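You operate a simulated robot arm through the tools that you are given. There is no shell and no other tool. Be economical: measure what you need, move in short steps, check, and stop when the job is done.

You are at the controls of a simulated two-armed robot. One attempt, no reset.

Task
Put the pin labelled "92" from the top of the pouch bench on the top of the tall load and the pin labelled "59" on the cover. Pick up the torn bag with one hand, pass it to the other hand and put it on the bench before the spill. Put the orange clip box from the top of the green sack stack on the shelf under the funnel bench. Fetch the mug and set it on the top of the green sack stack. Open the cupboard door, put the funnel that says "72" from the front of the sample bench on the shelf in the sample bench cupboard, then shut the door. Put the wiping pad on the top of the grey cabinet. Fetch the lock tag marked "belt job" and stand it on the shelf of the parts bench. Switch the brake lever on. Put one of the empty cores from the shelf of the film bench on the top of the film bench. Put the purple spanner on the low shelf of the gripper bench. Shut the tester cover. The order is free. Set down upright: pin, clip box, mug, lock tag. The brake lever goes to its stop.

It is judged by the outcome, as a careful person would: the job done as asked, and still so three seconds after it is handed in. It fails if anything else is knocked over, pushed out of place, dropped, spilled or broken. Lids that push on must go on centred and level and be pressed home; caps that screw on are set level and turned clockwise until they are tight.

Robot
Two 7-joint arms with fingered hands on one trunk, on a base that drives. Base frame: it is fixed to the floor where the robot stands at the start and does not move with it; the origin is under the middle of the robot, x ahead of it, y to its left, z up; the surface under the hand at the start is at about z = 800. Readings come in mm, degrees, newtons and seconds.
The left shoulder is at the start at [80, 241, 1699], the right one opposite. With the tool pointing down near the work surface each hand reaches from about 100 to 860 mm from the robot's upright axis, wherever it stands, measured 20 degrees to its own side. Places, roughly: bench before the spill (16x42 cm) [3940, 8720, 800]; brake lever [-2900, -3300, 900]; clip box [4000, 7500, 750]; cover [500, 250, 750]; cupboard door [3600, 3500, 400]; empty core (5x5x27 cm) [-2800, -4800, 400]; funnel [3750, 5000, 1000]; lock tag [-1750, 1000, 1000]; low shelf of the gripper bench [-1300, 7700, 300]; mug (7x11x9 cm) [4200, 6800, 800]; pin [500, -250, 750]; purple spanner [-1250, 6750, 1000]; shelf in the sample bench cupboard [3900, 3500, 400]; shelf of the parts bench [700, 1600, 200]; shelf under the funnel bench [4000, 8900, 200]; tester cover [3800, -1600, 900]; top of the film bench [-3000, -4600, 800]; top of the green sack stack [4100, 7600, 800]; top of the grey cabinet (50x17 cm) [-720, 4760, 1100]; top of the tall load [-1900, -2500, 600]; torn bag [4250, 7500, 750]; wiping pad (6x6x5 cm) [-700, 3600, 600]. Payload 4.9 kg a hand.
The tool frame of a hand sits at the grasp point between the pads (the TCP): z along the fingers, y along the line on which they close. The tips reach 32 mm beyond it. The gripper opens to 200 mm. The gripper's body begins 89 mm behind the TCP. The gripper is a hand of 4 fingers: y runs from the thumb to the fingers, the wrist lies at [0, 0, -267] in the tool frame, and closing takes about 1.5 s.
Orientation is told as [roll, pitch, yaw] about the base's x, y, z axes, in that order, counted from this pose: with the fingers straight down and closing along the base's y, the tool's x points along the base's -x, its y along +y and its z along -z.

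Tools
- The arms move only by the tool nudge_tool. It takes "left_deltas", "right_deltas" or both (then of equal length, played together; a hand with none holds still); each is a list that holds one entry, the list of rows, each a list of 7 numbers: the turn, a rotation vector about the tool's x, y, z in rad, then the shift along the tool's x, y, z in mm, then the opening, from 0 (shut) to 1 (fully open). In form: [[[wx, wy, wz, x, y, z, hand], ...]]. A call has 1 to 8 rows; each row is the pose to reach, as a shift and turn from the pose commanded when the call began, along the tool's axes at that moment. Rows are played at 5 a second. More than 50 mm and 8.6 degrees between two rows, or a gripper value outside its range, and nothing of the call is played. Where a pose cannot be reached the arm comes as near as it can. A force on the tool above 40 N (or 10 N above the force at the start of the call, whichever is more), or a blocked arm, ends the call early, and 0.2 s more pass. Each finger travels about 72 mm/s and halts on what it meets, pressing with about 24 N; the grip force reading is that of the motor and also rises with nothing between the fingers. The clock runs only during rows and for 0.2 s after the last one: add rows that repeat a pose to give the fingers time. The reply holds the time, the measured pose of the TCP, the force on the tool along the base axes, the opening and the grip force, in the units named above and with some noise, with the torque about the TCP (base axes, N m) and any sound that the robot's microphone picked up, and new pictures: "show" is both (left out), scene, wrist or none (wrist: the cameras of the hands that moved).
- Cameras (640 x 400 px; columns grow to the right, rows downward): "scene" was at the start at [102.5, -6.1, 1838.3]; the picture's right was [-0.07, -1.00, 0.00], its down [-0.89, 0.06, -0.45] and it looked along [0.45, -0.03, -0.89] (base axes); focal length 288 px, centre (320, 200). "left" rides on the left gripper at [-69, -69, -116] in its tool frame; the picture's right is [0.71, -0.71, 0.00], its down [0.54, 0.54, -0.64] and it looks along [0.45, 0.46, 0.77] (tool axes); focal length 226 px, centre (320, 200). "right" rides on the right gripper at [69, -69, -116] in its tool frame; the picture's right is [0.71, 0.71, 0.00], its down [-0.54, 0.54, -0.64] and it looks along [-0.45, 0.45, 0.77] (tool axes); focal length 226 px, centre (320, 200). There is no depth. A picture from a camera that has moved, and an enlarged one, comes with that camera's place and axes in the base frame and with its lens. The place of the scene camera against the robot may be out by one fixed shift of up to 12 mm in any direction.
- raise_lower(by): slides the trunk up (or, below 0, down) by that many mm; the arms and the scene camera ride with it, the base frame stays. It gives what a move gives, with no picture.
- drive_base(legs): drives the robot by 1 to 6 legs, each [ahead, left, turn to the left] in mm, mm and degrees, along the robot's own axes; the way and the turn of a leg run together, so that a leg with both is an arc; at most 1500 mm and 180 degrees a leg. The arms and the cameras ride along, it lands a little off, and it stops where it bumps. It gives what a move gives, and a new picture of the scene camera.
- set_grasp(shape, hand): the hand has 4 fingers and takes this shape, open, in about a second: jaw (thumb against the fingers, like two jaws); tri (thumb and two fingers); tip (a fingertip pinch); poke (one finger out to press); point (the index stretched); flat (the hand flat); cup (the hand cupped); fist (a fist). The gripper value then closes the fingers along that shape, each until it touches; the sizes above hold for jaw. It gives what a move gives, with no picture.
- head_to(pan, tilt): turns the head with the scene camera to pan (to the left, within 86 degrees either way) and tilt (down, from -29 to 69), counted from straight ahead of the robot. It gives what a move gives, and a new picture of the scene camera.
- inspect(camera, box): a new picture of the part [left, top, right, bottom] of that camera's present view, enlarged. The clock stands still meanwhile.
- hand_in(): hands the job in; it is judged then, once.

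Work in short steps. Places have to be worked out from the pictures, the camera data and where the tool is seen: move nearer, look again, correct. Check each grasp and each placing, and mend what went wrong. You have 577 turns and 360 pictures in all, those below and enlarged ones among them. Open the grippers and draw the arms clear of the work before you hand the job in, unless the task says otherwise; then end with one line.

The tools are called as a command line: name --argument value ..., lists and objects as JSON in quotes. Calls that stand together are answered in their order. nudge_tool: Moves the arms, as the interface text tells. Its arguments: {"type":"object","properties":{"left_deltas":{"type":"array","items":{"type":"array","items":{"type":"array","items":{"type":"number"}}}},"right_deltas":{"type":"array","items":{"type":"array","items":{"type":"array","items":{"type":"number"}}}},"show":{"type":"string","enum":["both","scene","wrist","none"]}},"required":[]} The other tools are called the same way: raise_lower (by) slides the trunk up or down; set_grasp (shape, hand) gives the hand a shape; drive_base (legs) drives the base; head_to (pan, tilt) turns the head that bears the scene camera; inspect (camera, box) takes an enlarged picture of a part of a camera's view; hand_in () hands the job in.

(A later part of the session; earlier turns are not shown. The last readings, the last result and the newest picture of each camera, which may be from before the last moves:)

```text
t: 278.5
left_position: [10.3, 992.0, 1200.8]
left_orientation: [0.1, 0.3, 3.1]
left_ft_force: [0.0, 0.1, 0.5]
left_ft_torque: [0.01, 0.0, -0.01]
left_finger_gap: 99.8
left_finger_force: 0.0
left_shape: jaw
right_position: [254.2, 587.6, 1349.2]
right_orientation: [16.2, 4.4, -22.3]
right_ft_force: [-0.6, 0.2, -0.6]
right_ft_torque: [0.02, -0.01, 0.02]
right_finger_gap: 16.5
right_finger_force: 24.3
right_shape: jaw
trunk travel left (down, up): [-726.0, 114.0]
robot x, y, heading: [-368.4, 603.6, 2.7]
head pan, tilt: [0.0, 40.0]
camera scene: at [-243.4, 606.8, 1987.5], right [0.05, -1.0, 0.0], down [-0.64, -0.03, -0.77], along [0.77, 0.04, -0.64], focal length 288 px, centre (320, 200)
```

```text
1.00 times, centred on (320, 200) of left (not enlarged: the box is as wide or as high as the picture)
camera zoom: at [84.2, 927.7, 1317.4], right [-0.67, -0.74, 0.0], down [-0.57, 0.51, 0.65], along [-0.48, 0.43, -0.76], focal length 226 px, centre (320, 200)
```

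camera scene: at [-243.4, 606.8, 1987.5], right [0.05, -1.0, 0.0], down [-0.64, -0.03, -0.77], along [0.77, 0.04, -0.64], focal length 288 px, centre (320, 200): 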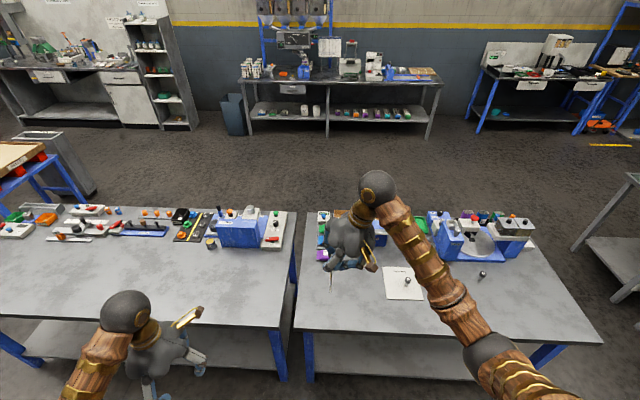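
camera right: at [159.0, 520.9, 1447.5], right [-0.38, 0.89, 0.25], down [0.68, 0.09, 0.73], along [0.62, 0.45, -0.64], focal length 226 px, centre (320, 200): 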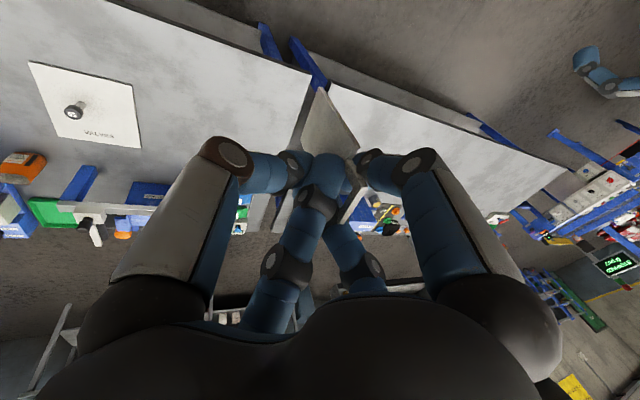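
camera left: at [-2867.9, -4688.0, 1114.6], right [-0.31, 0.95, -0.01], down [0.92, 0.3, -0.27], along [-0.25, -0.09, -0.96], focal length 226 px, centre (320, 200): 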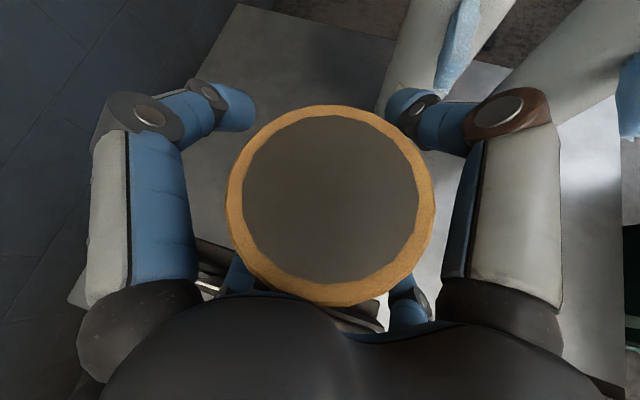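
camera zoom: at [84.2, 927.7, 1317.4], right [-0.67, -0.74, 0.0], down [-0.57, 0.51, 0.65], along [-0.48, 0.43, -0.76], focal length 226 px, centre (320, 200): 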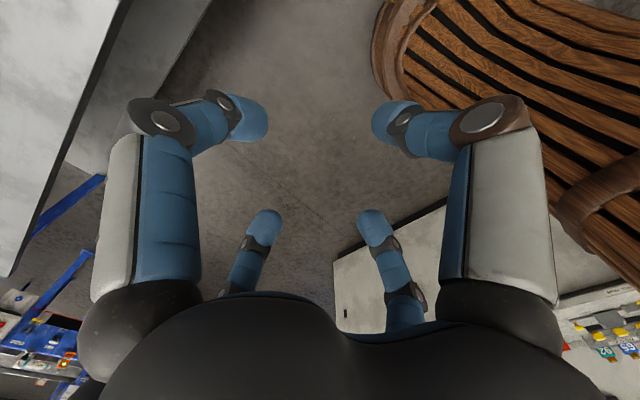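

As predicted the tag now hangs upright, edge-on toward me: near edge about x 222, y 605, bottom z about 1250. I bring the left hand forward while tilting it toward level, to take the tag by its faces from this edge.

nudge_tool --left_deltas '[[[0, -0.14, 0, -25, -22, -4, 0.5], [0, -0.28, 0, -50, -45, -8, 0.5], [0, -0.42, 0, -75, -68, -12, 0.5], [0, -0.56, 0, -100, -90, -16, 0.5], [0, -0.7, 0, -125, -113, -20, 0.5], [0, -0.84, 0, -150, -136, -24, 0.5], [0, -0.98, 0, -165, -160, -28, 0.5], [0, -1.12, 0, -180, -180, -30, 0.5]]]' --show "none"

nudge_tool --left_deltas '[[[0, 0, -0.13, 0, 0, 0, 0.5], [0, 0, -0.26, 0, 0, 0, 0.5], [0, 0, -0.39, 0, 0, 0, 0.5], [0, 0, -0.52, 0, 0, 0, 0.5], [0, 0, -0.65, 0, 0, 0, 0.5], [0, 0, -0.785, 0, 0, 0, 0.5]]]'

```text
t: 280.3
left_position: [201.5, 821.2, 1230.5]
left_orientation: [0.5, -64.0, 2.7]
left_ft_force: [-0.1, 0.2, 0.6]
left_ft_torque: [0.01, -0.02, 0.02]
left_finger_gap: 100.3
left_finger_force: 0.0
left_shape: jaw
right_position: [251.7, 587.0, 1348.5]
right_orientation: [16.4, 4.3, -22.3]
right_ft_force: [-0.2, -0.3, 0.4]
right_ft_torque: [0.01, 0.01, -0.01]
right_finger_gap: 16.3
right_finger_force: 23.8
right_shape: jaw
trunk travel left (down, up): [-726.0, 114.0]
robot x, y, heading: [-364.1, 602.9, 2.9]
head pan, tilt: [0.0, 40.0]
```

```text
t: 281.7
left_position: [201.4, 821.2, 1232.2]
left_orientation: [-56.4, -39.7, 67.2]
left_ft_force: [-0.2, 0.6, 0.8]
left_ft_torque: [0.01, -0.01, 0.0]
left_finger_gap: 100.0
left_finger_force: 0.1
left_shape: jaw
right_position: [249.7, 606.3, 1350.3]
right_orientation: [15.6, 3.8, -22.4]
right_ft_force: [0.3, -0.2, -0.2]
right_ft_torque: [0.02, 0.01, 0.0]
right_finger_gap: 16.2
right_finger_force: 23.7
right_shape: jaw
trunk travel left (down, up): [-726.0, 114.0]
robot x, y, heading: [-367.4, 607.0, 2.9]
head pan, tilt: [0.0, 40.0]
camera scene: at [-249.4, 636.3, 1986.7], right [0.05, -1.0, 0.02], down [-0.64, -0.04, -0.77], along [0.77, 0.03, -0.64], focal length 288 px, centre (320, 200)
camera left: at [138.0, 821.9, 1371.0], right [0.0, -1.0, 0.0], down [-0.91, 0.0, -0.42], along [0.42, 0.0, -0.91], focal length 226 px, centre (320, 200)
```

scene: 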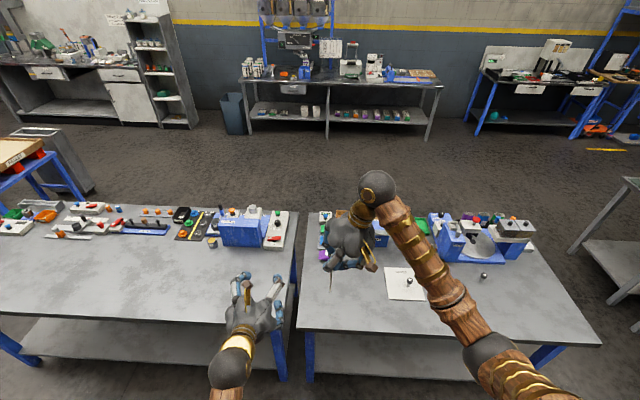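
left: 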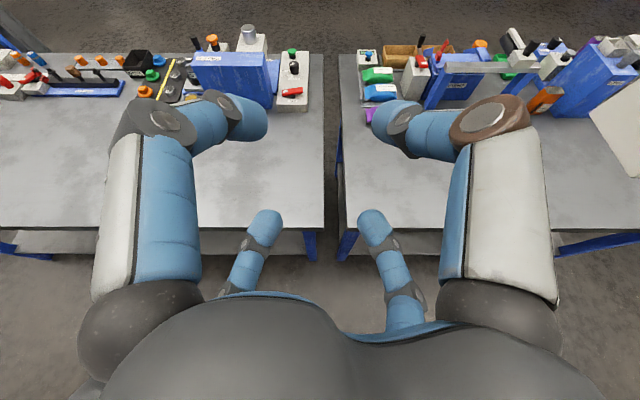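

The left hand is oriented well. I move the right hand (with the tag) 130 mm forward so that the left can line up behind it.

nudge_tool --right_deltas '[[[0, 0, 0, -40, 17, 2, 0], [0, 0, 0, -80, 33, 3, 0], [0, 0, 0, -120, 50, 5, 0]]]' --left_deltas '[[[0, 0, 0, 25, -25, -2, 0.4], [0, 0, 0, 50, -50, -5, 0.35], [0, 0, 0, 75, -75, -8, 0.35]]]' --show "wrist"

```text
t: 282.3
left_position: [217.8, 695.4, 1279.2]
left_orientation: [-61.4, -44.7, 60.3]
left_ft_force: [0.7, -0.2, -0.6]
left_ft_torque: [0.01, -0.02, 0.01]
left_finger_gap: 69.9
left_finger_force: 0.1
left_shape: jaw
right_position: [316.1, 606.6, 1353.7]
right_orientation: [15.4, 3.7, -22.5]
right_ft_force: [0.2, 0.3, -1.0]
right_ft_torque: [0.01, 0.0, 0.04]
right_finger_gap: 16.4
right_finger_force: 24.1
right_shape: jaw
trunk travel left (down, up): [-726.0, 114.0]
robot x, y, heading: [-364.8, 599.3, 2.8]
head pan, tilt: [0.0, 40.0]
stopped in row 2 (left hand): the arm was blocked; the commanded pose is now the measured one
camera right: at [221.0, 541.3, 1452.3], right [-0.38, 0.9, 0.23], down [0.68, 0.1, 0.73], along [0.63, 0.43, -0.65], focal length 226 px, centre (320, 200)
camera left: at [141.9, 704.5, 1410.5], right [-0.17, -0.98, -0.06], down [-0.85, 0.18, -0.5], along [0.5, -0.04, -0.86], focal length 226 px, centre (320, 200)
```

right: 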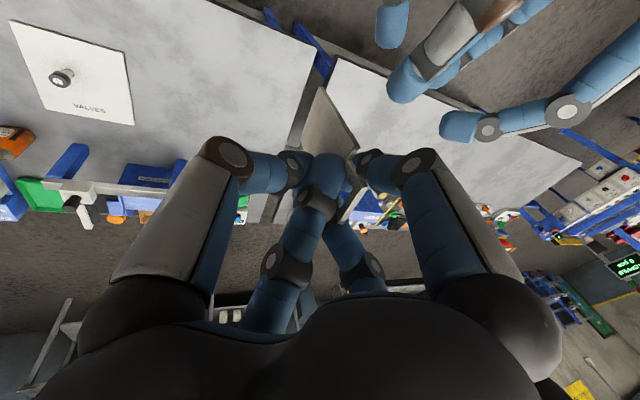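
left: 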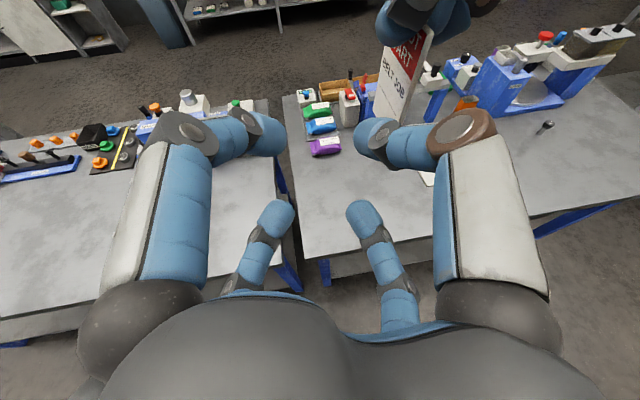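

Left stopped at a limit, so I bring the tag to it: the right hand moves 78 mm leftward.

nudge_tool --right_deltas '[[[0, 0, 0, 15, 34, 11, 0], [0, 0, 0, 30, 69, 22, 0], [0, 0, 0, 30, 69, 22, 0]]]' --show "none"

inspect --camera "left" --box '[160, 0, 480, 200]'

```text
t: 283.1
left_position: [217.6, 695.9, 1279.2]
left_orientation: [-61.5, -44.7, 60.2]
left_ft_force: [0.2, -0.1, -0.1]
left_ft_torque: [0.0, 0.03, 0.0]
left_finger_gap: 70.2
left_finger_force: 0.0
left_shape: jaw
right_position: [315.9, 685.4, 1351.5]
right_orientation: [15.4, 3.8, -22.5]
right_ft_force: [-0.3, -0.6, 0.0]
right_ft_torque: [0.0, -0.03, 0.01]
right_finger_gap: 16.2
right_finger_force: 23.5
right_shape: jaw
trunk travel left (down, up): [-726.0, 114.0]
robot x, y, heading: [-365.8, 602.0, 2.6]
head pan, tilt: [0.0, 40.0]
```

```text
2.00 times, centred on (320, 100) of left
camera zoom: at [142.3, 703.4, 1410.1], right [-0.18, -0.98, -0.05], down [-0.85, 0.18, -0.5], along [0.5, -0.04, -0.86], focal length 452 px, centre (320, 400)
```

zoom: 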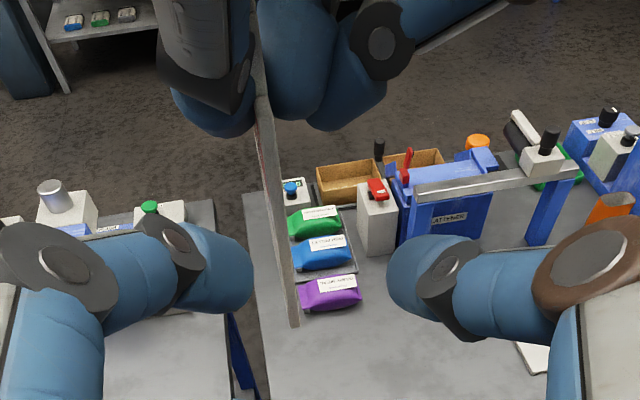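

The tag stands edge-on just left of the left hand's centre. I shift slightly left and up, then advance so that the fingertips straddle its lower edge part.

nudge_tool --left_deltas '[[[0, 0, 0, -20, 1, -7, 0.35], [0, 0, 0, -22, 4, 20, 0.35], [0, 0, 0, -25, 7, 47, 0.35], [0, 0, 0, -25, 7, 47, 0.35]]]' --show "wrist"

```text
t: 284.1
left_position: [279.5, 697.2, 1273.7]
left_orientation: [-60.4, -45.2, 60.0]
left_ft_force: [0.0, -0.6, -0.6]
left_ft_torque: [0.01, -0.02, 0.04]
left_finger_gap: 69.9
left_finger_force: 0.0
left_shape: jaw
right_position: [324.2, 665.5, 1345.6]
right_orientation: [16.2, 4.5, -22.4]
right_ft_force: [-0.2, -0.3, 0.1]
right_ft_torque: [0.03, -0.03, 0.04]
right_finger_gap: 16.2
right_finger_force: 24.5
right_shape: jaw
trunk travel left (down, up): [-726.0, 114.0]
robot x, y, heading: [-364.4, 602.8, 2.8]
head pan, tilt: [0.0, 40.0]
camera left: at [204.6, 701.4, 1404.8], right [-0.17, -0.98, -0.07], down [-0.85, 0.18, -0.49], along [0.5, -0.02, -0.87], focal length 226 px, centre (320, 200)
```

left: 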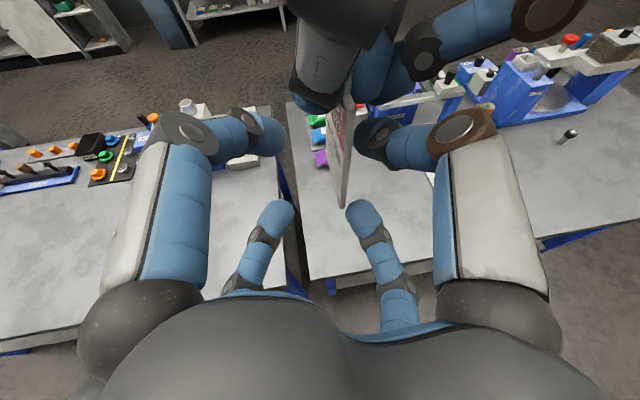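

The torso swayed a little; the tag now sits 16 mm right of the left hand's centre. I correct and look again.

nudge_tool --left_deltas '[[[0, 0, 0, 5, -6, 4, 0.35], [0, 0, 0, 10, -12, 9, 0.35], [0, 0, 0, 10, -12, 9, 0.35]]]' --show "wrist"

```text
t: 284.9
left_position: [280.0, 678.1, 1271.2]
left_orientation: [-60.4, -45.2, 59.9]
left_ft_force: [0.9, 0.8, 0.0]
left_ft_torque: [-0.03, 0.02, -0.01]
left_finger_gap: 70.0
left_finger_force: 0.0
left_shape: jaw
right_position: [319.1, 665.7, 1350.7]
right_orientation: [16.3, 4.5, -22.5]
right_ft_force: [0.2, 0.6, 0.2]
right_ft_torque: [0.01, 0.0, 0.01]
right_finger_gap: 16.2
right_finger_force: 23.9
right_shape: jaw
trunk travel left (down, up): [-726.0, 114.0]
robot x, y, heading: [-365.7, 602.2, 2.8]
head pan, tilt: [0.0, 40.0]
camera left: at [205.1, 682.5, 1402.9], right [-0.17, -0.98, -0.07], down [-0.85, 0.18, -0.49], along [0.5, -0.02, -0.87], focal length 226 px, centre (320, 200)
```

left: 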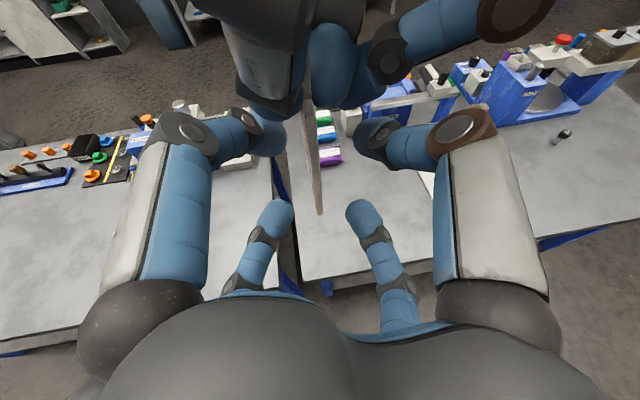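

Centred. I close the left fingers on the tag.

nudge_tool --left_deltas '[[[0, 0, 0, 0, 0, 0, 0.25], [0, 0, 0, 0, 0, 0, 0.15], [0, 0, 0, 0, 0, 0, 0.05], [0, 0, 0, 0, 0, 0, 0], [0, 0, 0, 0, 0, 0, 0]]]' --show "wrist"

```text
t: 286.1
left_position: [279.4, 678.3, 1272.9]
left_orientation: [-60.6, -45.2, 59.9]
left_ft_force: [-0.2, 1.3, -1.3]
left_ft_torque: [0.03, 0.02, 0.08]
left_finger_gap: 6.4
left_finger_force: 23.4
left_shape: jaw
right_position: [319.2, 664.9, 1349.8]
right_orientation: [16.3, 4.4, -22.3]
right_ft_force: [0.3, -0.9, 0.5]
right_ft_torque: [-0.06, 0.02, -0.05]
right_finger_gap: 16.1
right_finger_force: 24.3
right_shape: jaw
trunk travel left (down, up): [-726.0, 114.0]
robot x, y, heading: [-367.6, 602.7, 2.7]
head pan, tilt: [0.0, 40.0]
camera left: at [204.4, 683.0, 1403.4], right [-0.17, -0.98, -0.07], down [-0.85, 0.18, -0.49], along [0.5, -0.02, -0.87], focal length 226 px, centre (320, 200)
```

left: 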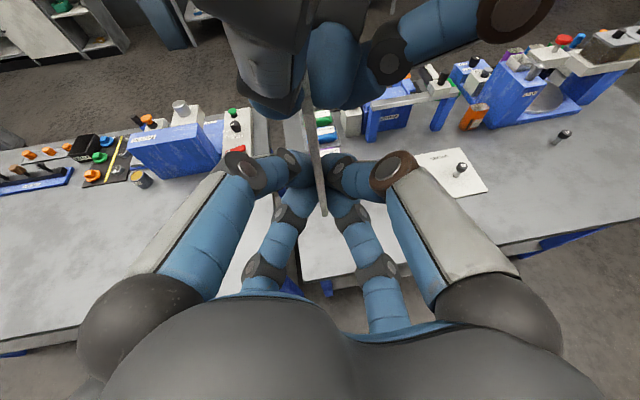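

The left hand pinches the tag. I open the right hand and lift it away upward.

nudge_tool --right_deltas '[[[0, 0, 0, 0, 0, 0, 0.1], [0, 0, 0, 0, 0, 0, 0.25], [0, 0, 0, 0, 0, 0, 0.35], [0, 0, 0, 0, 0, -30, 0.35], [0, 0, 0, 0, 0, -75, 0.35], [0, 0, 0, 0, -10, -120, 0.35], [0, 0, 0, 0, -30, -150, 0.35], [0, 0, 0, 0, -70, -165, 0.35]]]' --show "scene"

inspect --camera "left" --box '[160, 60, 480, 260]'

inspect --camera "scene" --box '[240, 200, 360, 320]'

```text
t: 287.9
left_position: [278.5, 677.4, 1272.9]
left_orientation: [-60.5, -45.3, 60.0]
left_ft_force: [0.1, -0.3, 0.4]
left_ft_torque: [-0.02, 0.02, -0.01]
left_finger_gap: 6.1
left_finger_force: 23.8
left_shape: jaw
right_position: [284.1, 555.2, 1488.9]
right_orientation: [16.3, 4.2, -22.5]
right_ft_force: [0.1, 0.2, 0.4]
right_ft_torque: [0.0, -0.01, -0.02]
right_finger_gap: 69.9
right_finger_force: 0.0
right_shape: jaw
trunk travel left (down, up): [-726.0, 114.0]
robot x, y, heading: [-366.1, 599.4, 2.7]
head pan, tilt: [0.0, 40.0]
camera scene: at [-244.3, 605.2, 1987.5], right [0.05, -1.0, 0.0], down [-0.64, -0.03, -0.77], along [0.77, 0.04, -0.64], focal length 288 px, centre (320, 200)
```

scene: 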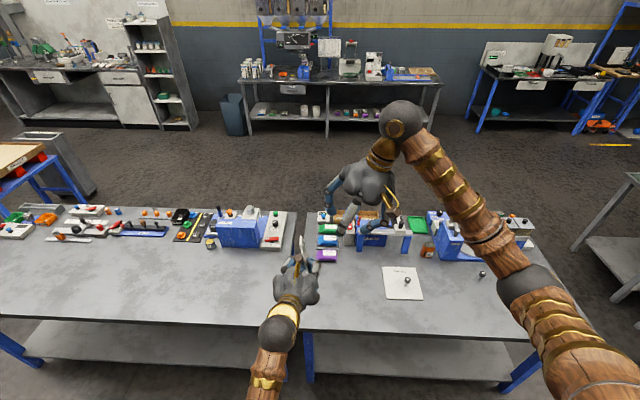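

```text
2.00 times, centred on (320, 160) of left
camera zoom: at [203.7, 682.2, 1404.2], right [-0.17, -0.98, -0.07], down [-0.85, 0.18, -0.49], along [0.5, -0.02, -0.87], focal length 452 px, centre (320, 280)
```

zoom: 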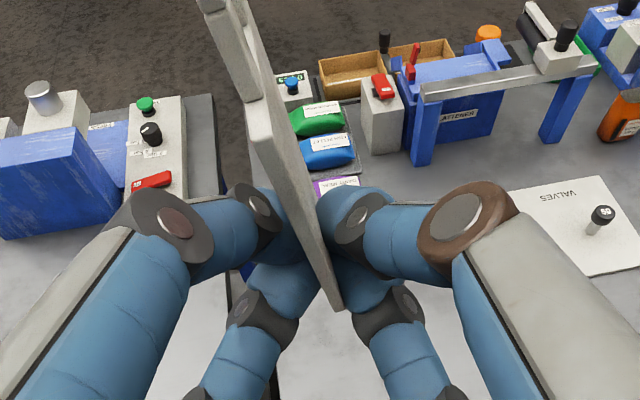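

```text
3.33 times, centred on (300, 260) of scene
camera zoom: at [-244.3, 605.2, 1987.5], right [0.05, -1.0, 0.0], down [-0.64, -0.03, -0.77], along [0.77, 0.04, -0.64], focal length 959 px, centre (387, 0)
```

zoom: 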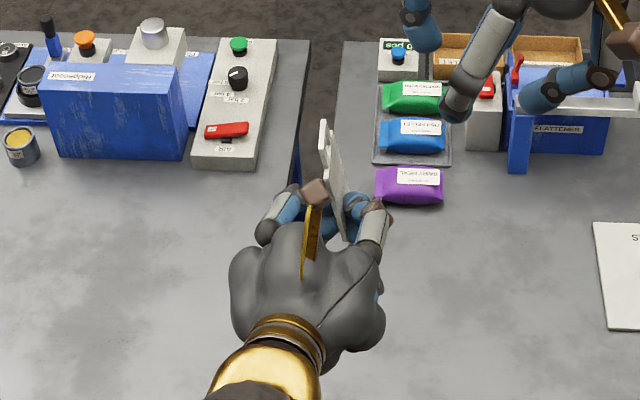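

The left hand holds the tag almost upright, "BELT JOB" edge-on. I fold the right arm back to its own side.

nudge_tool --right_deltas '[[[0.037, -0.001, -0.056, 12, -39, -10, 0.5], [0.075, -0.003, -0.112, 24, -79, -21, 0.5], [0.112, -0.004, -0.168, 36, -118, -31, 0.5], [0.15, -0.005, -0.225, 48, -157, -42, 0.5], [0.187, -0.007, -0.28, 60, -197, -52, 0.5], [0.225, -0.008, -0.337, 72, -236, -63, 0.5], [0.262, -0.01, -0.394, 84, -276, -73, 0.5], [0.3, -0.011, -0.45, 96, -315, -84, 0.5]]]' --left_deltas '[[[-0.02, 0.014, 0.015, 0, 0, 0, 0], [-0.04, 0.029, 0.03, 0, 0, 0, 0], [-0.06, 0.043, 0.045, 0, 0, 0, 0], [-0.08, 0.058, 0.06, 0, 0, 0, 0], [-0.1, 0.072, 0.074, 0, 0, 0, 0], [-0.12, 0.087, 0.09, 0, 0, 0, 0], [-0.14, 0.101, 0.104, 0, 0, 0, 0], [-0.14, 0.101, 0.104, 0, 0, 0, 0]]]' --show "none"

inspect --camera "scene" --box '[240, 200, 360, 320]'

```text
t: 289.7
left_position: [277.7, 677.4, 1272.9]
left_orientation: [-44.1, -46.5, 48.1]
left_ft_force: [0.4, -0.3, 0.3]
left_ft_torque: [0.0, -0.01, 0.0]
left_finger_gap: 6.4
left_finger_force: 23.9
left_shape: jaw
right_position: [69.5, 289.7, 1488.7]
right_orientation: [-0.2, 0.0, 3.0]
right_ft_force: [-0.8, 0.4, -0.2]
right_ft_torque: [0.02, -0.02, -0.01]
right_finger_gap: 99.8
right_finger_force: 0.0
right_shape: jaw
trunk travel left (down, up): [-726.0, 114.0]
robot x, y, heading: [-364.5, 600.7, 2.7]
head pan, tilt: [0.0, 40.0]
```

```text
3.33 times, centred on (300, 260) of scene
camera zoom: at [-247.0, 604.4, 1987.7], right [0.05, -1.0, 0.0], down [-0.64, -0.03, -0.77], along [0.77, 0.04, -0.64], focal length 959 px, centre (387, 0)
```

zoom: 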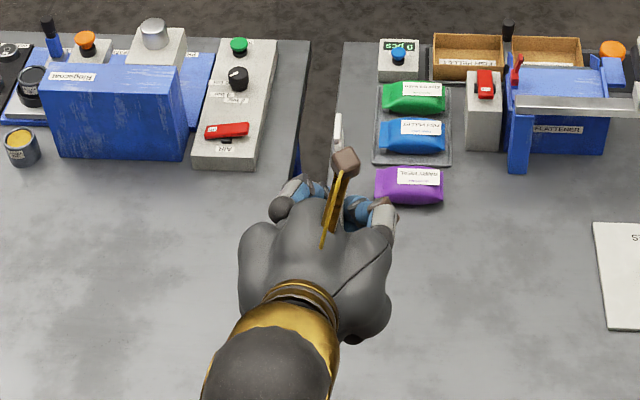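

I drive left along the bench to y≈1450 and lower the trunk.

drive_base --legs '[[0, 0, -2.7], [0, 850, 0]]'

raise_lower --by -400

raise_lower --by -300

head_to --pan 12 --tilt 45

```text
t: 294.6
left_position: [285.2, 1499.7, 1272.5]
left_orientation: [-43.9, -46.5, 44.9]
left_ft_force: [-0.4, -0.6, 0.4]
left_ft_torque: [0.02, 0.0, 0.02]
left_finger_gap: 6.3
left_finger_force: 23.6
left_shape: jaw
right_position: [57.2, 1124.5, 1487.5]
right_orientation: [-0.2, 0.1, -0.3]
right_ft_force: [0.5, -0.5, 0.2]
right_ft_torque: [0.02, 0.01, 0.01]
right_finger_gap: 99.7
right_finger_force: 0.1
right_shape: jaw
trunk travel left (down, up): [-726.0, 114.0]
robot x, y, heading: [-361.8, 1460.7, -0.2]
head pan, tilt: [0.0, 40.0]
camera scene: at [-241.0, 1456.3, 1987.4], right [-0.01, -1.0, 0.0], down [-0.64, 0.01, -0.77], along [0.77, 0.0, -0.64], focal length 288 px, centre (320, 200)
```

scene: 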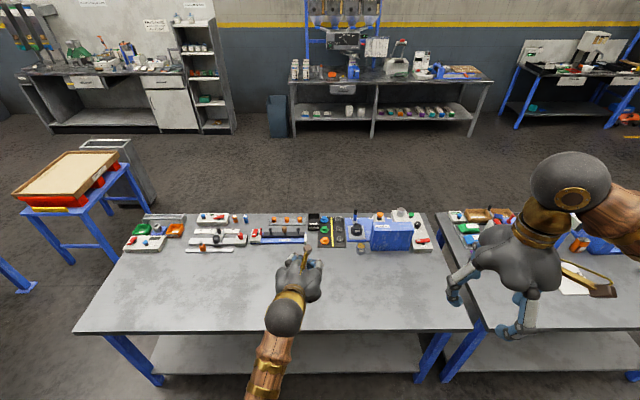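

```text
t: 298.5
left_position: [284.2, 1500.9, 871.9]
left_orientation: [-44.0, -46.4, 45.0]
left_ft_force: [0.7, -0.3, -0.3]
left_ft_torque: [-0.01, 0.02, 0.04]
left_finger_gap: 6.6
left_finger_force: 23.7
left_shape: jaw
right_position: [57.6, 1125.9, 1088.9]
right_orientation: [-0.3, 0.1, -0.3]
right_ft_force: [-1.0, -1.0, -0.4]
right_ft_torque: [0.01, -0.01, 0.0]
right_finger_gap: 99.9
right_finger_force: 0.1
right_shape: jaw
trunk travel left (down, up): [-326.0, 514.0]
robot x, y, heading: [-366.9, 1459.5, -0.4]
head pan, tilt: [0.0, 40.0]
```

```text
t: 301.5
left_position: [285.5, 1500.2, 571.3]
left_orientation: [-44.0, -46.4, 45.0]
left_ft_force: [1.0, 1.0, 0.0]
left_ft_torque: [-0.01, 0.01, -0.01]
left_finger_gap: 6.6
left_finger_force: 23.6
left_shape: jaw
right_position: [56.5, 1126.5, 788.1]
right_orientation: [-0.2, 0.1, -0.3]
right_ft_force: [0.4, 0.6, 0.3]
right_ft_torque: [-0.04, -0.01, -0.01]
right_finger_gap: 100.0
right_finger_force: 0.0
right_shape: jaw
trunk travel left (down, up): [-26.0, 814.0]
robot x, y, heading: [-367.7, 1461.6, -0.4]
head pan, tilt: [0.0, 40.0]
```

```text
t: 302.2
left_position: [284.9, 1500.4, 571.0]
left_orientation: [-44.0, -46.4, 45.1]
left_ft_force: [-0.1, -0.5, 0.2]
left_ft_torque: [0.01, -0.02, -0.01]
left_finger_gap: 6.5
left_finger_force: 23.9
left_shape: jaw
right_position: [56.4, 1126.1, 788.8]
right_orientation: [-0.2, 0.2, -0.3]
right_ft_force: [-0.7, -0.2, 0.1]
right_ft_torque: [0.01, 0.02, -0.02]
right_finger_gap: 99.6
right_finger_force: 0.0
right_shape: jaw
trunk travel left (down, up): [-26.0, 814.0]
robot x, y, heading: [-364.5, 1462.2, -0.1]
head pan, tilt: [12.0, 45.0]
camera scene: at [-246.4, 1475.5, 1280.2], right [0.2, -0.98, 0.0], down [-0.69, -0.14, -0.71], along [0.69, 0.14, -0.71], focal length 288 px, centre (320, 200)
```

scene: 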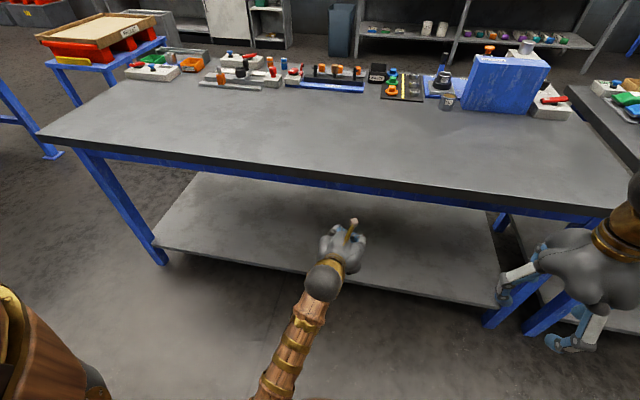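

The shelf is clear, its front edge at x≈355. I lower the hand with the arm toward the shelf's height in front of it.

nudge_tool --left_deltas '[[[0, 0, 0, 31, 21, 21, 0], [0, 0, 0, 62, 41, 43, 0], [0, 0, 0, 93, 62, 64, 0], [0, 0, 0, 124, 82, 85, 0], [0, 0, 0, 155, 103, 106, 0], [0, 0, 0, 186, 123, 128, 0], [0, 0, 0, 203, 134, 139, 0]]]' --show "both"

```text
t: 303.8
left_position: [285.4, 1501.4, 290.8]
left_orientation: [-44.0, -46.3, 45.0]
left_ft_force: [0.3, -0.1, -0.2]
left_ft_torque: [0.02, 0.01, 0.0]
left_finger_gap: 6.8
left_finger_force: 24.5
left_shape: jaw
right_position: [56.2, 1125.7, 788.7]
right_orientation: [-0.2, 0.1, -0.3]
right_ft_force: [-0.1, 1.2, -0.2]
right_ft_torque: [-0.02, 0.01, -0.01]
right_finger_gap: 99.6
right_finger_force: 0.0
right_shape: jaw
trunk travel left (down, up): [-26.0, 814.0]
robot x, y, heading: [-364.1, 1461.5, -0.5]
head pan, tilt: [12.0, 45.0]
camera scene: at [-246.4, 1475.5, 1280.2], right [0.2, -0.98, 0.0], down [-0.69, -0.14, -0.71], along [0.69, 0.14, -0.71], focal length 288 px, centre (320, 200)
camera left: at [230.0, 1491.7, 431.2], right [-0.24, -0.96, -0.17], down [-0.9, 0.28, -0.33], along [0.37, 0.08, -0.93], focal length 226 px, centre (320, 200)
```

scene: 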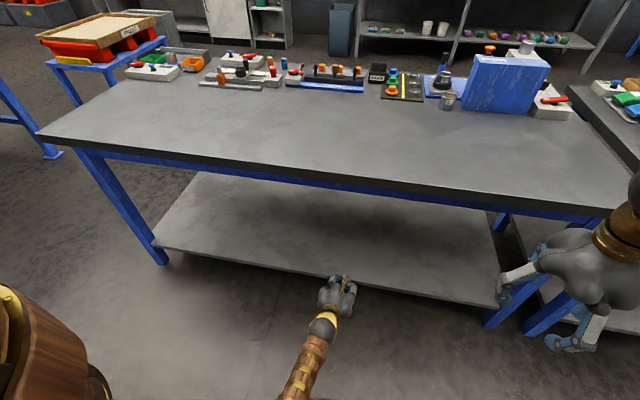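
left: 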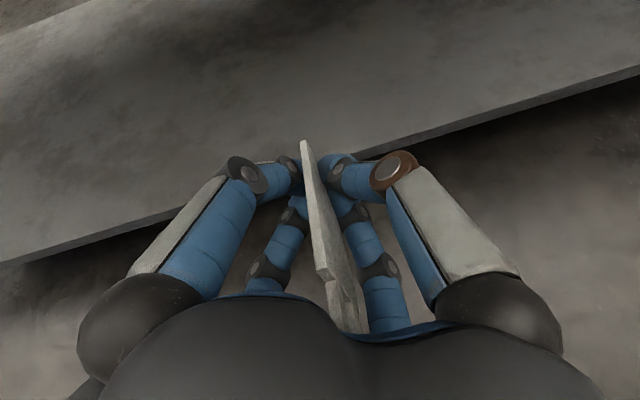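

The tag has swung back in the grip (pivoting about the pinch near its bottom), so I can't set it on the shelf like this. I'll back off, raise up, and use the bench top to stand it and regrip it higher up.

drive_base --legs '[[-200, 0, 0]]'

raise_lower --by 400

raise_lower --by 300

inspect --camera "left" --box '[160, 60, 480, 340]'

```text
t: 305.4
left_position: [85.9, 1503.4, 292.2]
left_orientation: [-44.1, -46.4, 44.9]
left_ft_force: [-0.8, 0.6, 0.0]
left_ft_torque: [0.0, 0.0, 0.04]
left_finger_gap: 6.6
left_finger_force: 24.3
left_shape: jaw
right_position: [-143.3, 1127.5, 788.8]
right_orientation: [-0.2, 0.0, -0.2]
right_ft_force: [0.3, -0.1, 0.4]
right_ft_torque: [0.02, -0.05, -0.02]
right_finger_gap: 99.7
right_finger_force: 0.1
right_shape: jaw
trunk travel left (down, up): [-26.0, 814.0]
robot x, y, heading: [-565.5, 1465.9, -0.5]
head pan, tilt: [12.0, 45.0]
camera scene: at [-446.9, 1476.9, 1280.3], right [0.2, -0.98, 0.0], down [-0.69, -0.14, -0.71], along [0.69, 0.14, -0.71], focal length 288 px, centre (320, 200)
```

scene: 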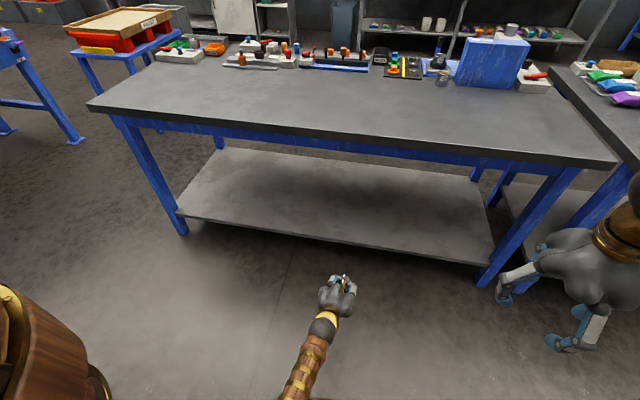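

```text
t: 309.2
left_position: [86.7, 1503.1, 690.9]
left_orientation: [-44.0, -46.4, 45.0]
left_ft_force: [-0.2, -0.2, -0.2]
left_ft_torque: [0.05, -0.03, 0.01]
left_finger_gap: 6.5
left_finger_force: 24.7
left_shape: jaw
right_position: [-143.7, 1128.0, 1188.4]
right_orientation: [-0.2, 0.2, -0.2]
right_ft_force: [0.8, 0.6, -0.3]
right_ft_torque: [0.02, 0.02, -0.01]
right_finger_gap: 99.7
right_finger_force: 0.2
right_shape: jaw
trunk travel left (down, up): [-426.0, 414.0]
robot x, y, heading: [-564.2, 1463.0, -0.3]
head pan, tilt: [12.0, 45.0]
```

```text
t: 312.2
left_position: [85.0, 1504.3, 991.3]
left_orientation: [-44.0, -46.3, 45.0]
left_ft_force: [0.5, 0.6, 0.1]
left_ft_torque: [0.06, -0.04, 0.01]
left_finger_gap: 6.6
left_finger_force: 23.6
left_shape: jaw
right_position: [-141.6, 1126.2, 1489.3]
right_orientation: [-0.1, 0.1, -0.2]
right_ft_force: [-0.2, 0.1, -0.1]
right_ft_torque: [0.01, -0.02, 0.03]
right_finger_gap: 99.5
right_finger_force: 0.2
right_shape: jaw
trunk travel left (down, up): [-726.0, 114.0]
robot x, y, heading: [-562.9, 1466.3, -0.5]
head pan, tilt: [12.0, 45.0]
```

```text
1.43 times, centred on (320, 200) of left
camera zoom: at [31.0, 1493.2, 1131.6], right [-0.24, -0.96, -0.17], down [-0.9, 0.28, -0.33], along [0.37, 0.08, -0.93], focal length 323 px, centre (320, 200)
```

zoom: 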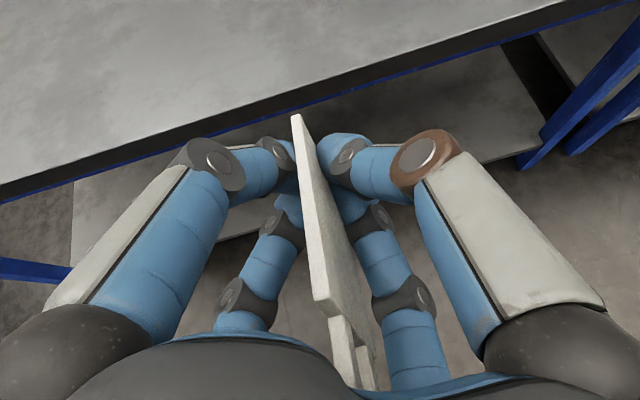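

I pitch the left hand 50° further down, which should bring the tag to about 25° from upright.

nudge_tool --left_deltas '[[[-0.088, 0.088, 0, 0, 0, 0, 0], [-0.177, 0.177, 0, 0, 0, 0, 0], [-0.265, 0.265, 0, 0, 0, 0, 0], [-0.353, 0.353, 0, 0, 0, 0, 0], [-0.441, 0.441, 0, 0, 0, 0, 0], [-0.53, 0.53, 0, 0, 0, 0, 0], [-0.618, 0.618, 0, 0, 0, 0, 0]]]' --show "wrist"

head_to --pan 0 --tilt 50

inspect --camera "scene" --box '[240, 160, 360, 280]'

```text
t: 313.8
left_position: [87.2, 1503.7, 990.2]
left_orientation: [0.4, -13.7, 30.2]
left_ft_force: [0.6, -0.5, -0.2]
left_ft_torque: [-0.03, 0.01, 0.02]
left_finger_gap: 6.9
left_finger_force: 23.7
left_shape: jaw
right_position: [-141.3, 1127.2, 1488.9]
right_orientation: [-0.2, 0.1, -0.1]
right_ft_force: [0.4, 0.8, -0.3]
right_ft_torque: [0.03, 0.0, 0.01]
right_finger_gap: 99.7
right_finger_force: 0.2
right_shape: jaw
trunk travel left (down, up): [-726.0, 114.0]
robot x, y, heading: [-566.2, 1462.7, -0.5]
head pan, tilt: [12.0, 45.0]
camera left: at [156.9, 1464.6, 1119.2], right [-0.24, -0.96, -0.17], down [-0.86, 0.12, 0.5], along [-0.46, 0.27, -0.85], focal length 226 px, centre (320, 200)
```

left: 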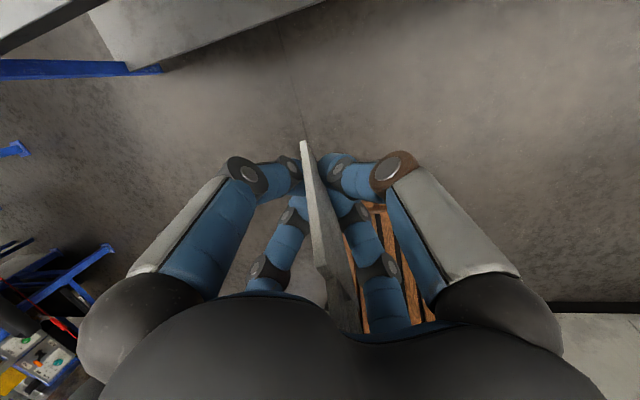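

```text
t: 314.6
left_position: [86.0, 1503.5, 991.0]
left_orientation: [0.3, -13.9, 30.3]
left_ft_force: [-0.1, 0.5, 0.4]
left_ft_torque: [-0.03, 0.02, 0.0]
left_finger_gap: 6.7
left_finger_force: 23.9
left_shape: jaw
right_position: [-141.6, 1126.5, 1488.7]
right_orientation: [-0.2, 0.2, -0.2]
right_ft_force: [0.1, 0.2, 0.0]
right_ft_torque: [-0.02, 0.01, 0.02]
right_finger_gap: 99.5
right_finger_force: 0.0
right_shape: jaw
trunk travel left (down, up): [-726.0, 114.0]
robot x, y, heading: [-564.2, 1461.7, -0.6]
head pan, tilt: [0.0, 50.0]
camera scene: at [-447.3, 1459.7, 1973.2], right [-0.01, -1.0, 0.0], down [-0.77, 0.0, -0.64], along [0.64, 0.0, -0.77], focal length 288 px, centre (320, 200)
```

scene: 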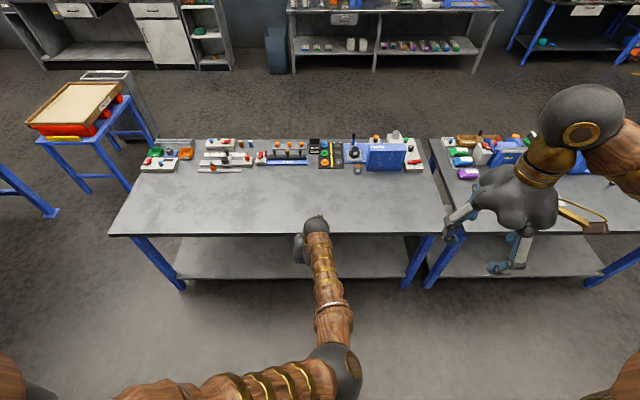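

```text
3.33 times, centred on (300, 220) of scene
camera zoom: at [-447.3, 1459.7, 1973.2], right [-0.01, -1.0, 0.0], down [-0.77, 0.0, -0.64], along [0.64, 0.0, -0.77], focal length 959 px, centre (387, 133)
```

zoom: 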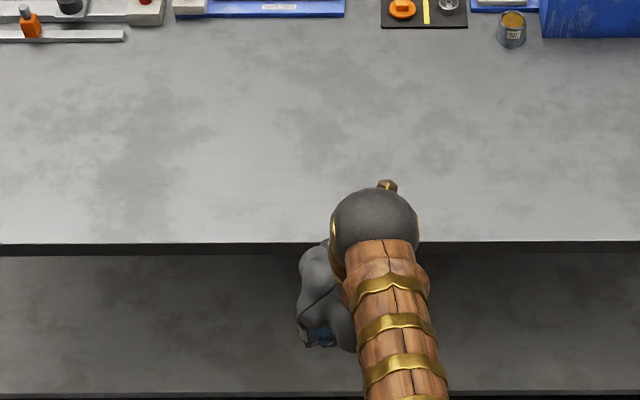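

I roll the hand 10° so the tag's plane is vertical, then drive forward over the clear front part of the parts bench.

nudge_tool --left_deltas '[[[0.059, 0.06, -0.013, 0, 0, 0, 0], [0.118, 0.119, -0.027, 0, 0, 0, 0]]]' --show "none"

drive_base --legs '[[310, 0, 0]]'

inspect --camera "left" --box '[160, 60, 480, 340]'

```text
t: 315.2
left_position: [54.7, 1490.2, 977.7]
left_orientation: [-6.7, -7.1, 31.5]
left_ft_force: [-0.6, -0.3, -0.5]
left_ft_torque: [0.01, -0.03, 0.02]
left_finger_gap: 6.7
left_finger_force: 24.4
left_shape: jaw
left hand out of reach, approached as far as the arm can: row 1, 2
right_position: [-141.9, 1127.6, 1488.7]
right_orientation: [-0.2, 0.0, -0.2]
right_ft_force: [-1.1, -0.3, -0.7]
right_ft_torque: [-0.03, -0.03, -0.02]
right_finger_gap: 99.8
right_finger_force: 0.2
right_shape: jaw
trunk travel left (down, up): [-726.0, 114.0]
robot x, y, heading: [-564.4, 1461.4, -0.3]
head pan, tilt: [0.0, 50.0]
```

```text
t: 317.2
left_position: [363.0, 1486.9, 978.9]
left_orientation: [-6.7, -7.0, 31.2]
left_ft_force: [-1.1, 0.4, -0.3]
left_ft_torque: [0.0, -0.02, -0.02]
left_finger_gap: 6.6
left_finger_force: 23.7
left_shape: jaw
right_position: [164.6, 1124.0, 1490.4]
right_orientation: [-0.1, -0.1, -0.5]
right_ft_force: [0.1, -0.4, 0.0]
right_ft_torque: [-0.01, -0.05, 0.01]
right_finger_gap: 99.6
right_finger_force: 0.1
right_shape: jaw
trunk travel left (down, up): [-726.0, 114.0]
robot x, y, heading: [-254.6, 1459.0, -0.5]
head pan, tilt: [0.0, 50.0]
camera scene: at [-142.2, 1457.6, 1973.6], right [-0.01, -1.0, 0.0], down [-0.76, 0.01, -0.64], along [0.64, -0.01, -0.76], focal length 288 px, centre (320, 200)
```

scene: 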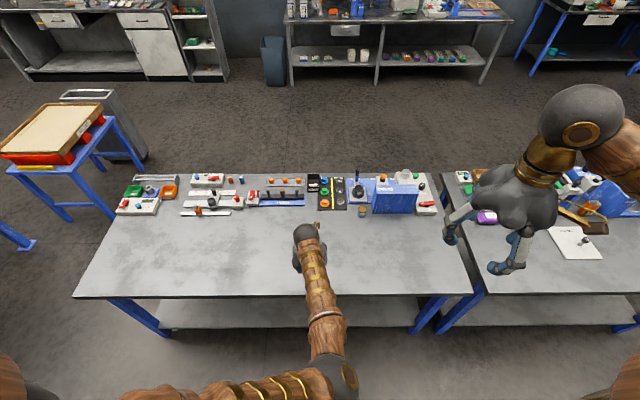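

```text
1.43 times, centred on (320, 200) of left
camera zoom: at [438.6, 1468.6, 1110.0], right [-0.24, -0.97, -0.01], down [-0.84, 0.21, 0.5], along [-0.49, 0.13, -0.86], focal length 323 px, centre (320, 200)
```

zoom: 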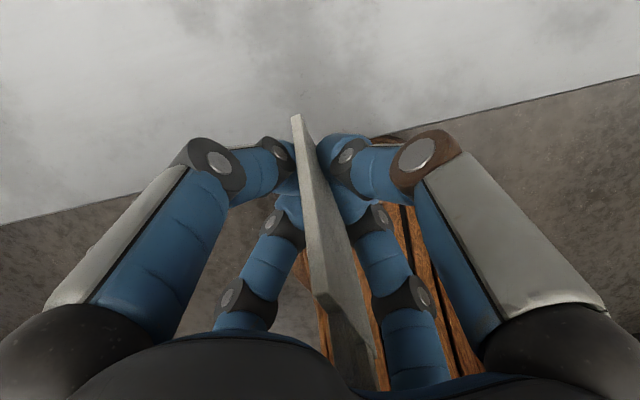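

I drive 45 mm further and lower the trunk until the tag nearly touches the bench top.

drive_base --legs '[[45, 0, 0]]'

raise_lower --by -125

inspect --camera "left" --box '[160, 60, 480, 340]'

```text
t: 318.1
left_position: [403.3, 1486.2, 982.1]
left_orientation: [-6.9, -7.5, 31.2]
left_ft_force: [-1.1, 0.6, 0.0]
left_ft_torque: [0.02, -0.09, -0.01]
left_finger_gap: 6.6
left_finger_force: 23.8
left_shape: jaw
right_position: [199.8, 1123.9, 1493.7]
right_orientation: [-0.2, -0.4, -0.4]
right_ft_force: [-1.1, -1.0, 0.6]
right_ft_torque: [0.0, -0.12, 0.0]
right_finger_gap: 99.6
right_finger_force: 0.1
right_shape: jaw
trunk travel left (down, up): [-726.0, 114.0]
robot x, y, heading: [-213.6, 1465.1, -0.4]
head pan, tilt: [0.0, 50.0]
camera scene: at [-108.8, 1457.4, 1974.2], right [-0.01, -1.0, 0.0], down [-0.76, 0.01, -0.65], along [0.65, -0.01, -0.76], focal length 288 px, centre (320, 200)
```

scene: 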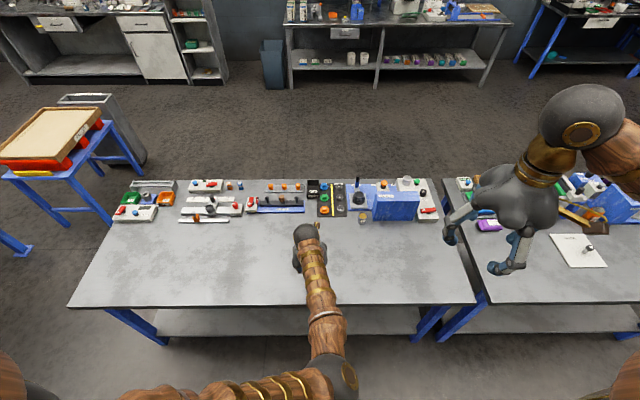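

```text
t: 319.7
left_position: [410.0, 1485.9, 853.4]
left_orientation: [-6.8, -7.0, 31.3]
left_ft_force: [0.5, 0.2, -0.5]
left_ft_torque: [0.01, 0.05, 0.03]
left_finger_gap: 6.9
left_finger_force: 23.8
left_shape: jaw
right_position: [211.2, 1123.2, 1364.6]
right_orientation: [-0.3, 0.2, -0.4]
right_ft_force: [-0.1, -0.2, -0.3]
right_ft_torque: [0.0, 0.01, 0.0]
right_finger_gap: 99.7
right_finger_force: 0.0
right_shape: jaw
trunk travel left (down, up): [-601.0, 239.0]
robot x, y, heading: [-205.5, 1462.4, -0.4]
head pan, tilt: [0.0, 50.0]
```

```text
1.43 times, centred on (320, 200) of left
camera zoom: at [484.6, 1467.2, 983.4], right [-0.25, -0.97, 0.0], down [-0.84, 0.21, 0.51], along [-0.49, 0.13, -0.86], focal length 323 px, centre (320, 200)
```

zoom: 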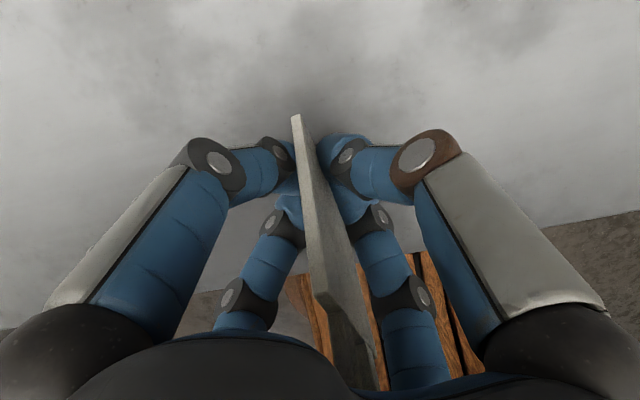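

raise_lower --by -10

raise_lower --by -6

raise_lower --by -5

inspect --camera "left" --box '[160, 60, 480, 340]'

```text
t: 320.3
left_position: [410.4, 1486.1, 842.7]
left_orientation: [-6.6, -7.0, 31.2]
left_ft_force: [0.3, 0.4, -0.8]
left_ft_torque: [0.01, 0.01, -0.02]
left_finger_gap: 6.4
left_finger_force: 24.2
left_shape: jaw
right_position: [210.9, 1121.7, 1354.4]
right_orientation: [-0.3, 0.1, -0.3]
right_ft_force: [0.0, 0.2, 0.0]
right_ft_torque: [0.04, 0.0, 0.0]
right_finger_gap: 99.5
right_finger_force: 0.0
right_shape: jaw
trunk travel left (down, up): [-591.0, 249.0]
robot x, y, heading: [-211.0, 1459.8, -0.5]
head pan, tilt: [0.0, 50.0]
```

```text
t: 320.8
left_position: [409.6, 1485.4, 836.7]
left_orientation: [-6.5, -7.0, 31.2]
left_ft_force: [0.4, -1.0, -0.3]
left_ft_torque: [-0.02, 0.03, 0.03]
left_finger_gap: 6.8
left_finger_force: 24.1
left_shape: jaw
right_position: [211.3, 1123.4, 1348.0]
right_orientation: [-0.2, 0.1, -0.4]
right_ft_force: [0.1, -0.2, -0.3]
right_ft_torque: [0.01, -0.03, 0.02]
right_finger_gap: 99.6
right_finger_force: 0.0
right_shape: jaw
trunk travel left (down, up): [-585.0, 255.0]
robot x, y, heading: [-208.0, 1458.2, -0.5]
head pan, tilt: [0.0, 50.0]
```

```text
t: 321.4
left_position: [410.9, 1485.4, 831.7]
left_orientation: [-6.7, -7.0, 31.2]
left_ft_force: [3.4, 2.5, 13.1]
left_ft_torque: [-0.02, 0.09, 0.01]
left_finger_gap: 6.9
left_finger_force: 24.1
left_shape: jaw
right_position: [209.8, 1123.3, 1343.3]
right_orientation: [-0.2, 0.0, -0.4]
right_ft_force: [0.5, -0.4, -0.6]
right_ft_torque: [0.0, -0.01, 0.01]
right_finger_gap: 99.9
right_finger_force: 0.1
right_shape: jaw
trunk travel left (down, up): [-580.0, 260.0]
robot x, y, heading: [-213.4, 1461.7, -0.5]
head pan, tilt: [0.0, 50.0]
```

```text
1.43 times, centred on (320, 200) of left
camera zoom: at [484.7, 1467.5, 964.1], right [-0.24, -0.97, -0.01], down [-0.84, 0.21, 0.5], along [-0.49, 0.13, -0.86], focal length 323 px, centre (320, 200)
```

zoom: 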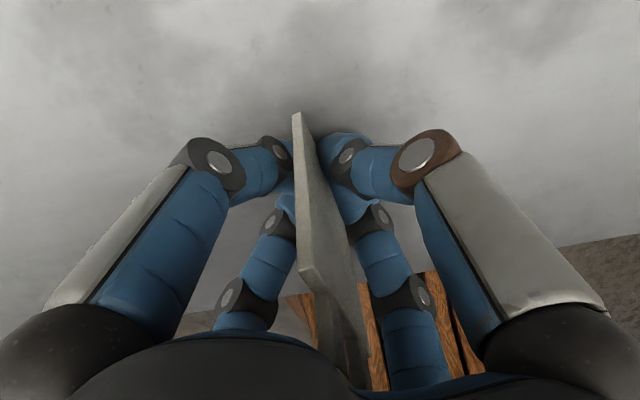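

The tag is being turned toward upright by the press. I press a few millimetres more.

raise_lower --by -4

inspect --camera "left" --box '[160, 60, 480, 340]'

```text
t: 322.0
left_position: [413.3, 1485.5, 830.5]
left_orientation: [-6.9, -7.3, 31.3]
left_ft_force: [-5.6, 2.3, 23.6]
left_ft_torque: [-0.01, 0.48, -0.04]
left_finger_gap: 6.7
left_finger_force: 24.2
left_shape: jaw
right_position: [208.5, 1124.4, 1340.4]
right_orientation: [-0.3, -0.1, -0.4]
right_ft_force: [-0.2, 0.8, 0.4]
right_ft_torque: [0.0, 0.02, 0.0]
right_finger_gap: 99.7
right_finger_force: 0.0
right_shape: jaw
trunk travel left (down, up): [-576.0, 264.0]
robot x, y, heading: [-208.9, 1460.3, -0.4]
head pan, tilt: [0.0, 50.0]
stopped: the force on the tool passed its limit at 44 N (the readings are from after the stop); the commanded pose is now the measured one
```

```text
1.43 times, centred on (320, 200) of left
camera zoom: at [485.5, 1467.3, 963.3], right [-0.24, -0.97, -0.01], down [-0.84, 0.21, 0.5], along [-0.48, 0.13, -0.87], focal length 323 px, centre (320, 200)
```

zoom: 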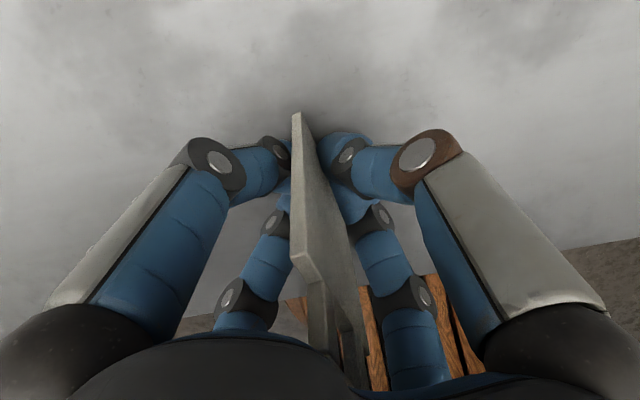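

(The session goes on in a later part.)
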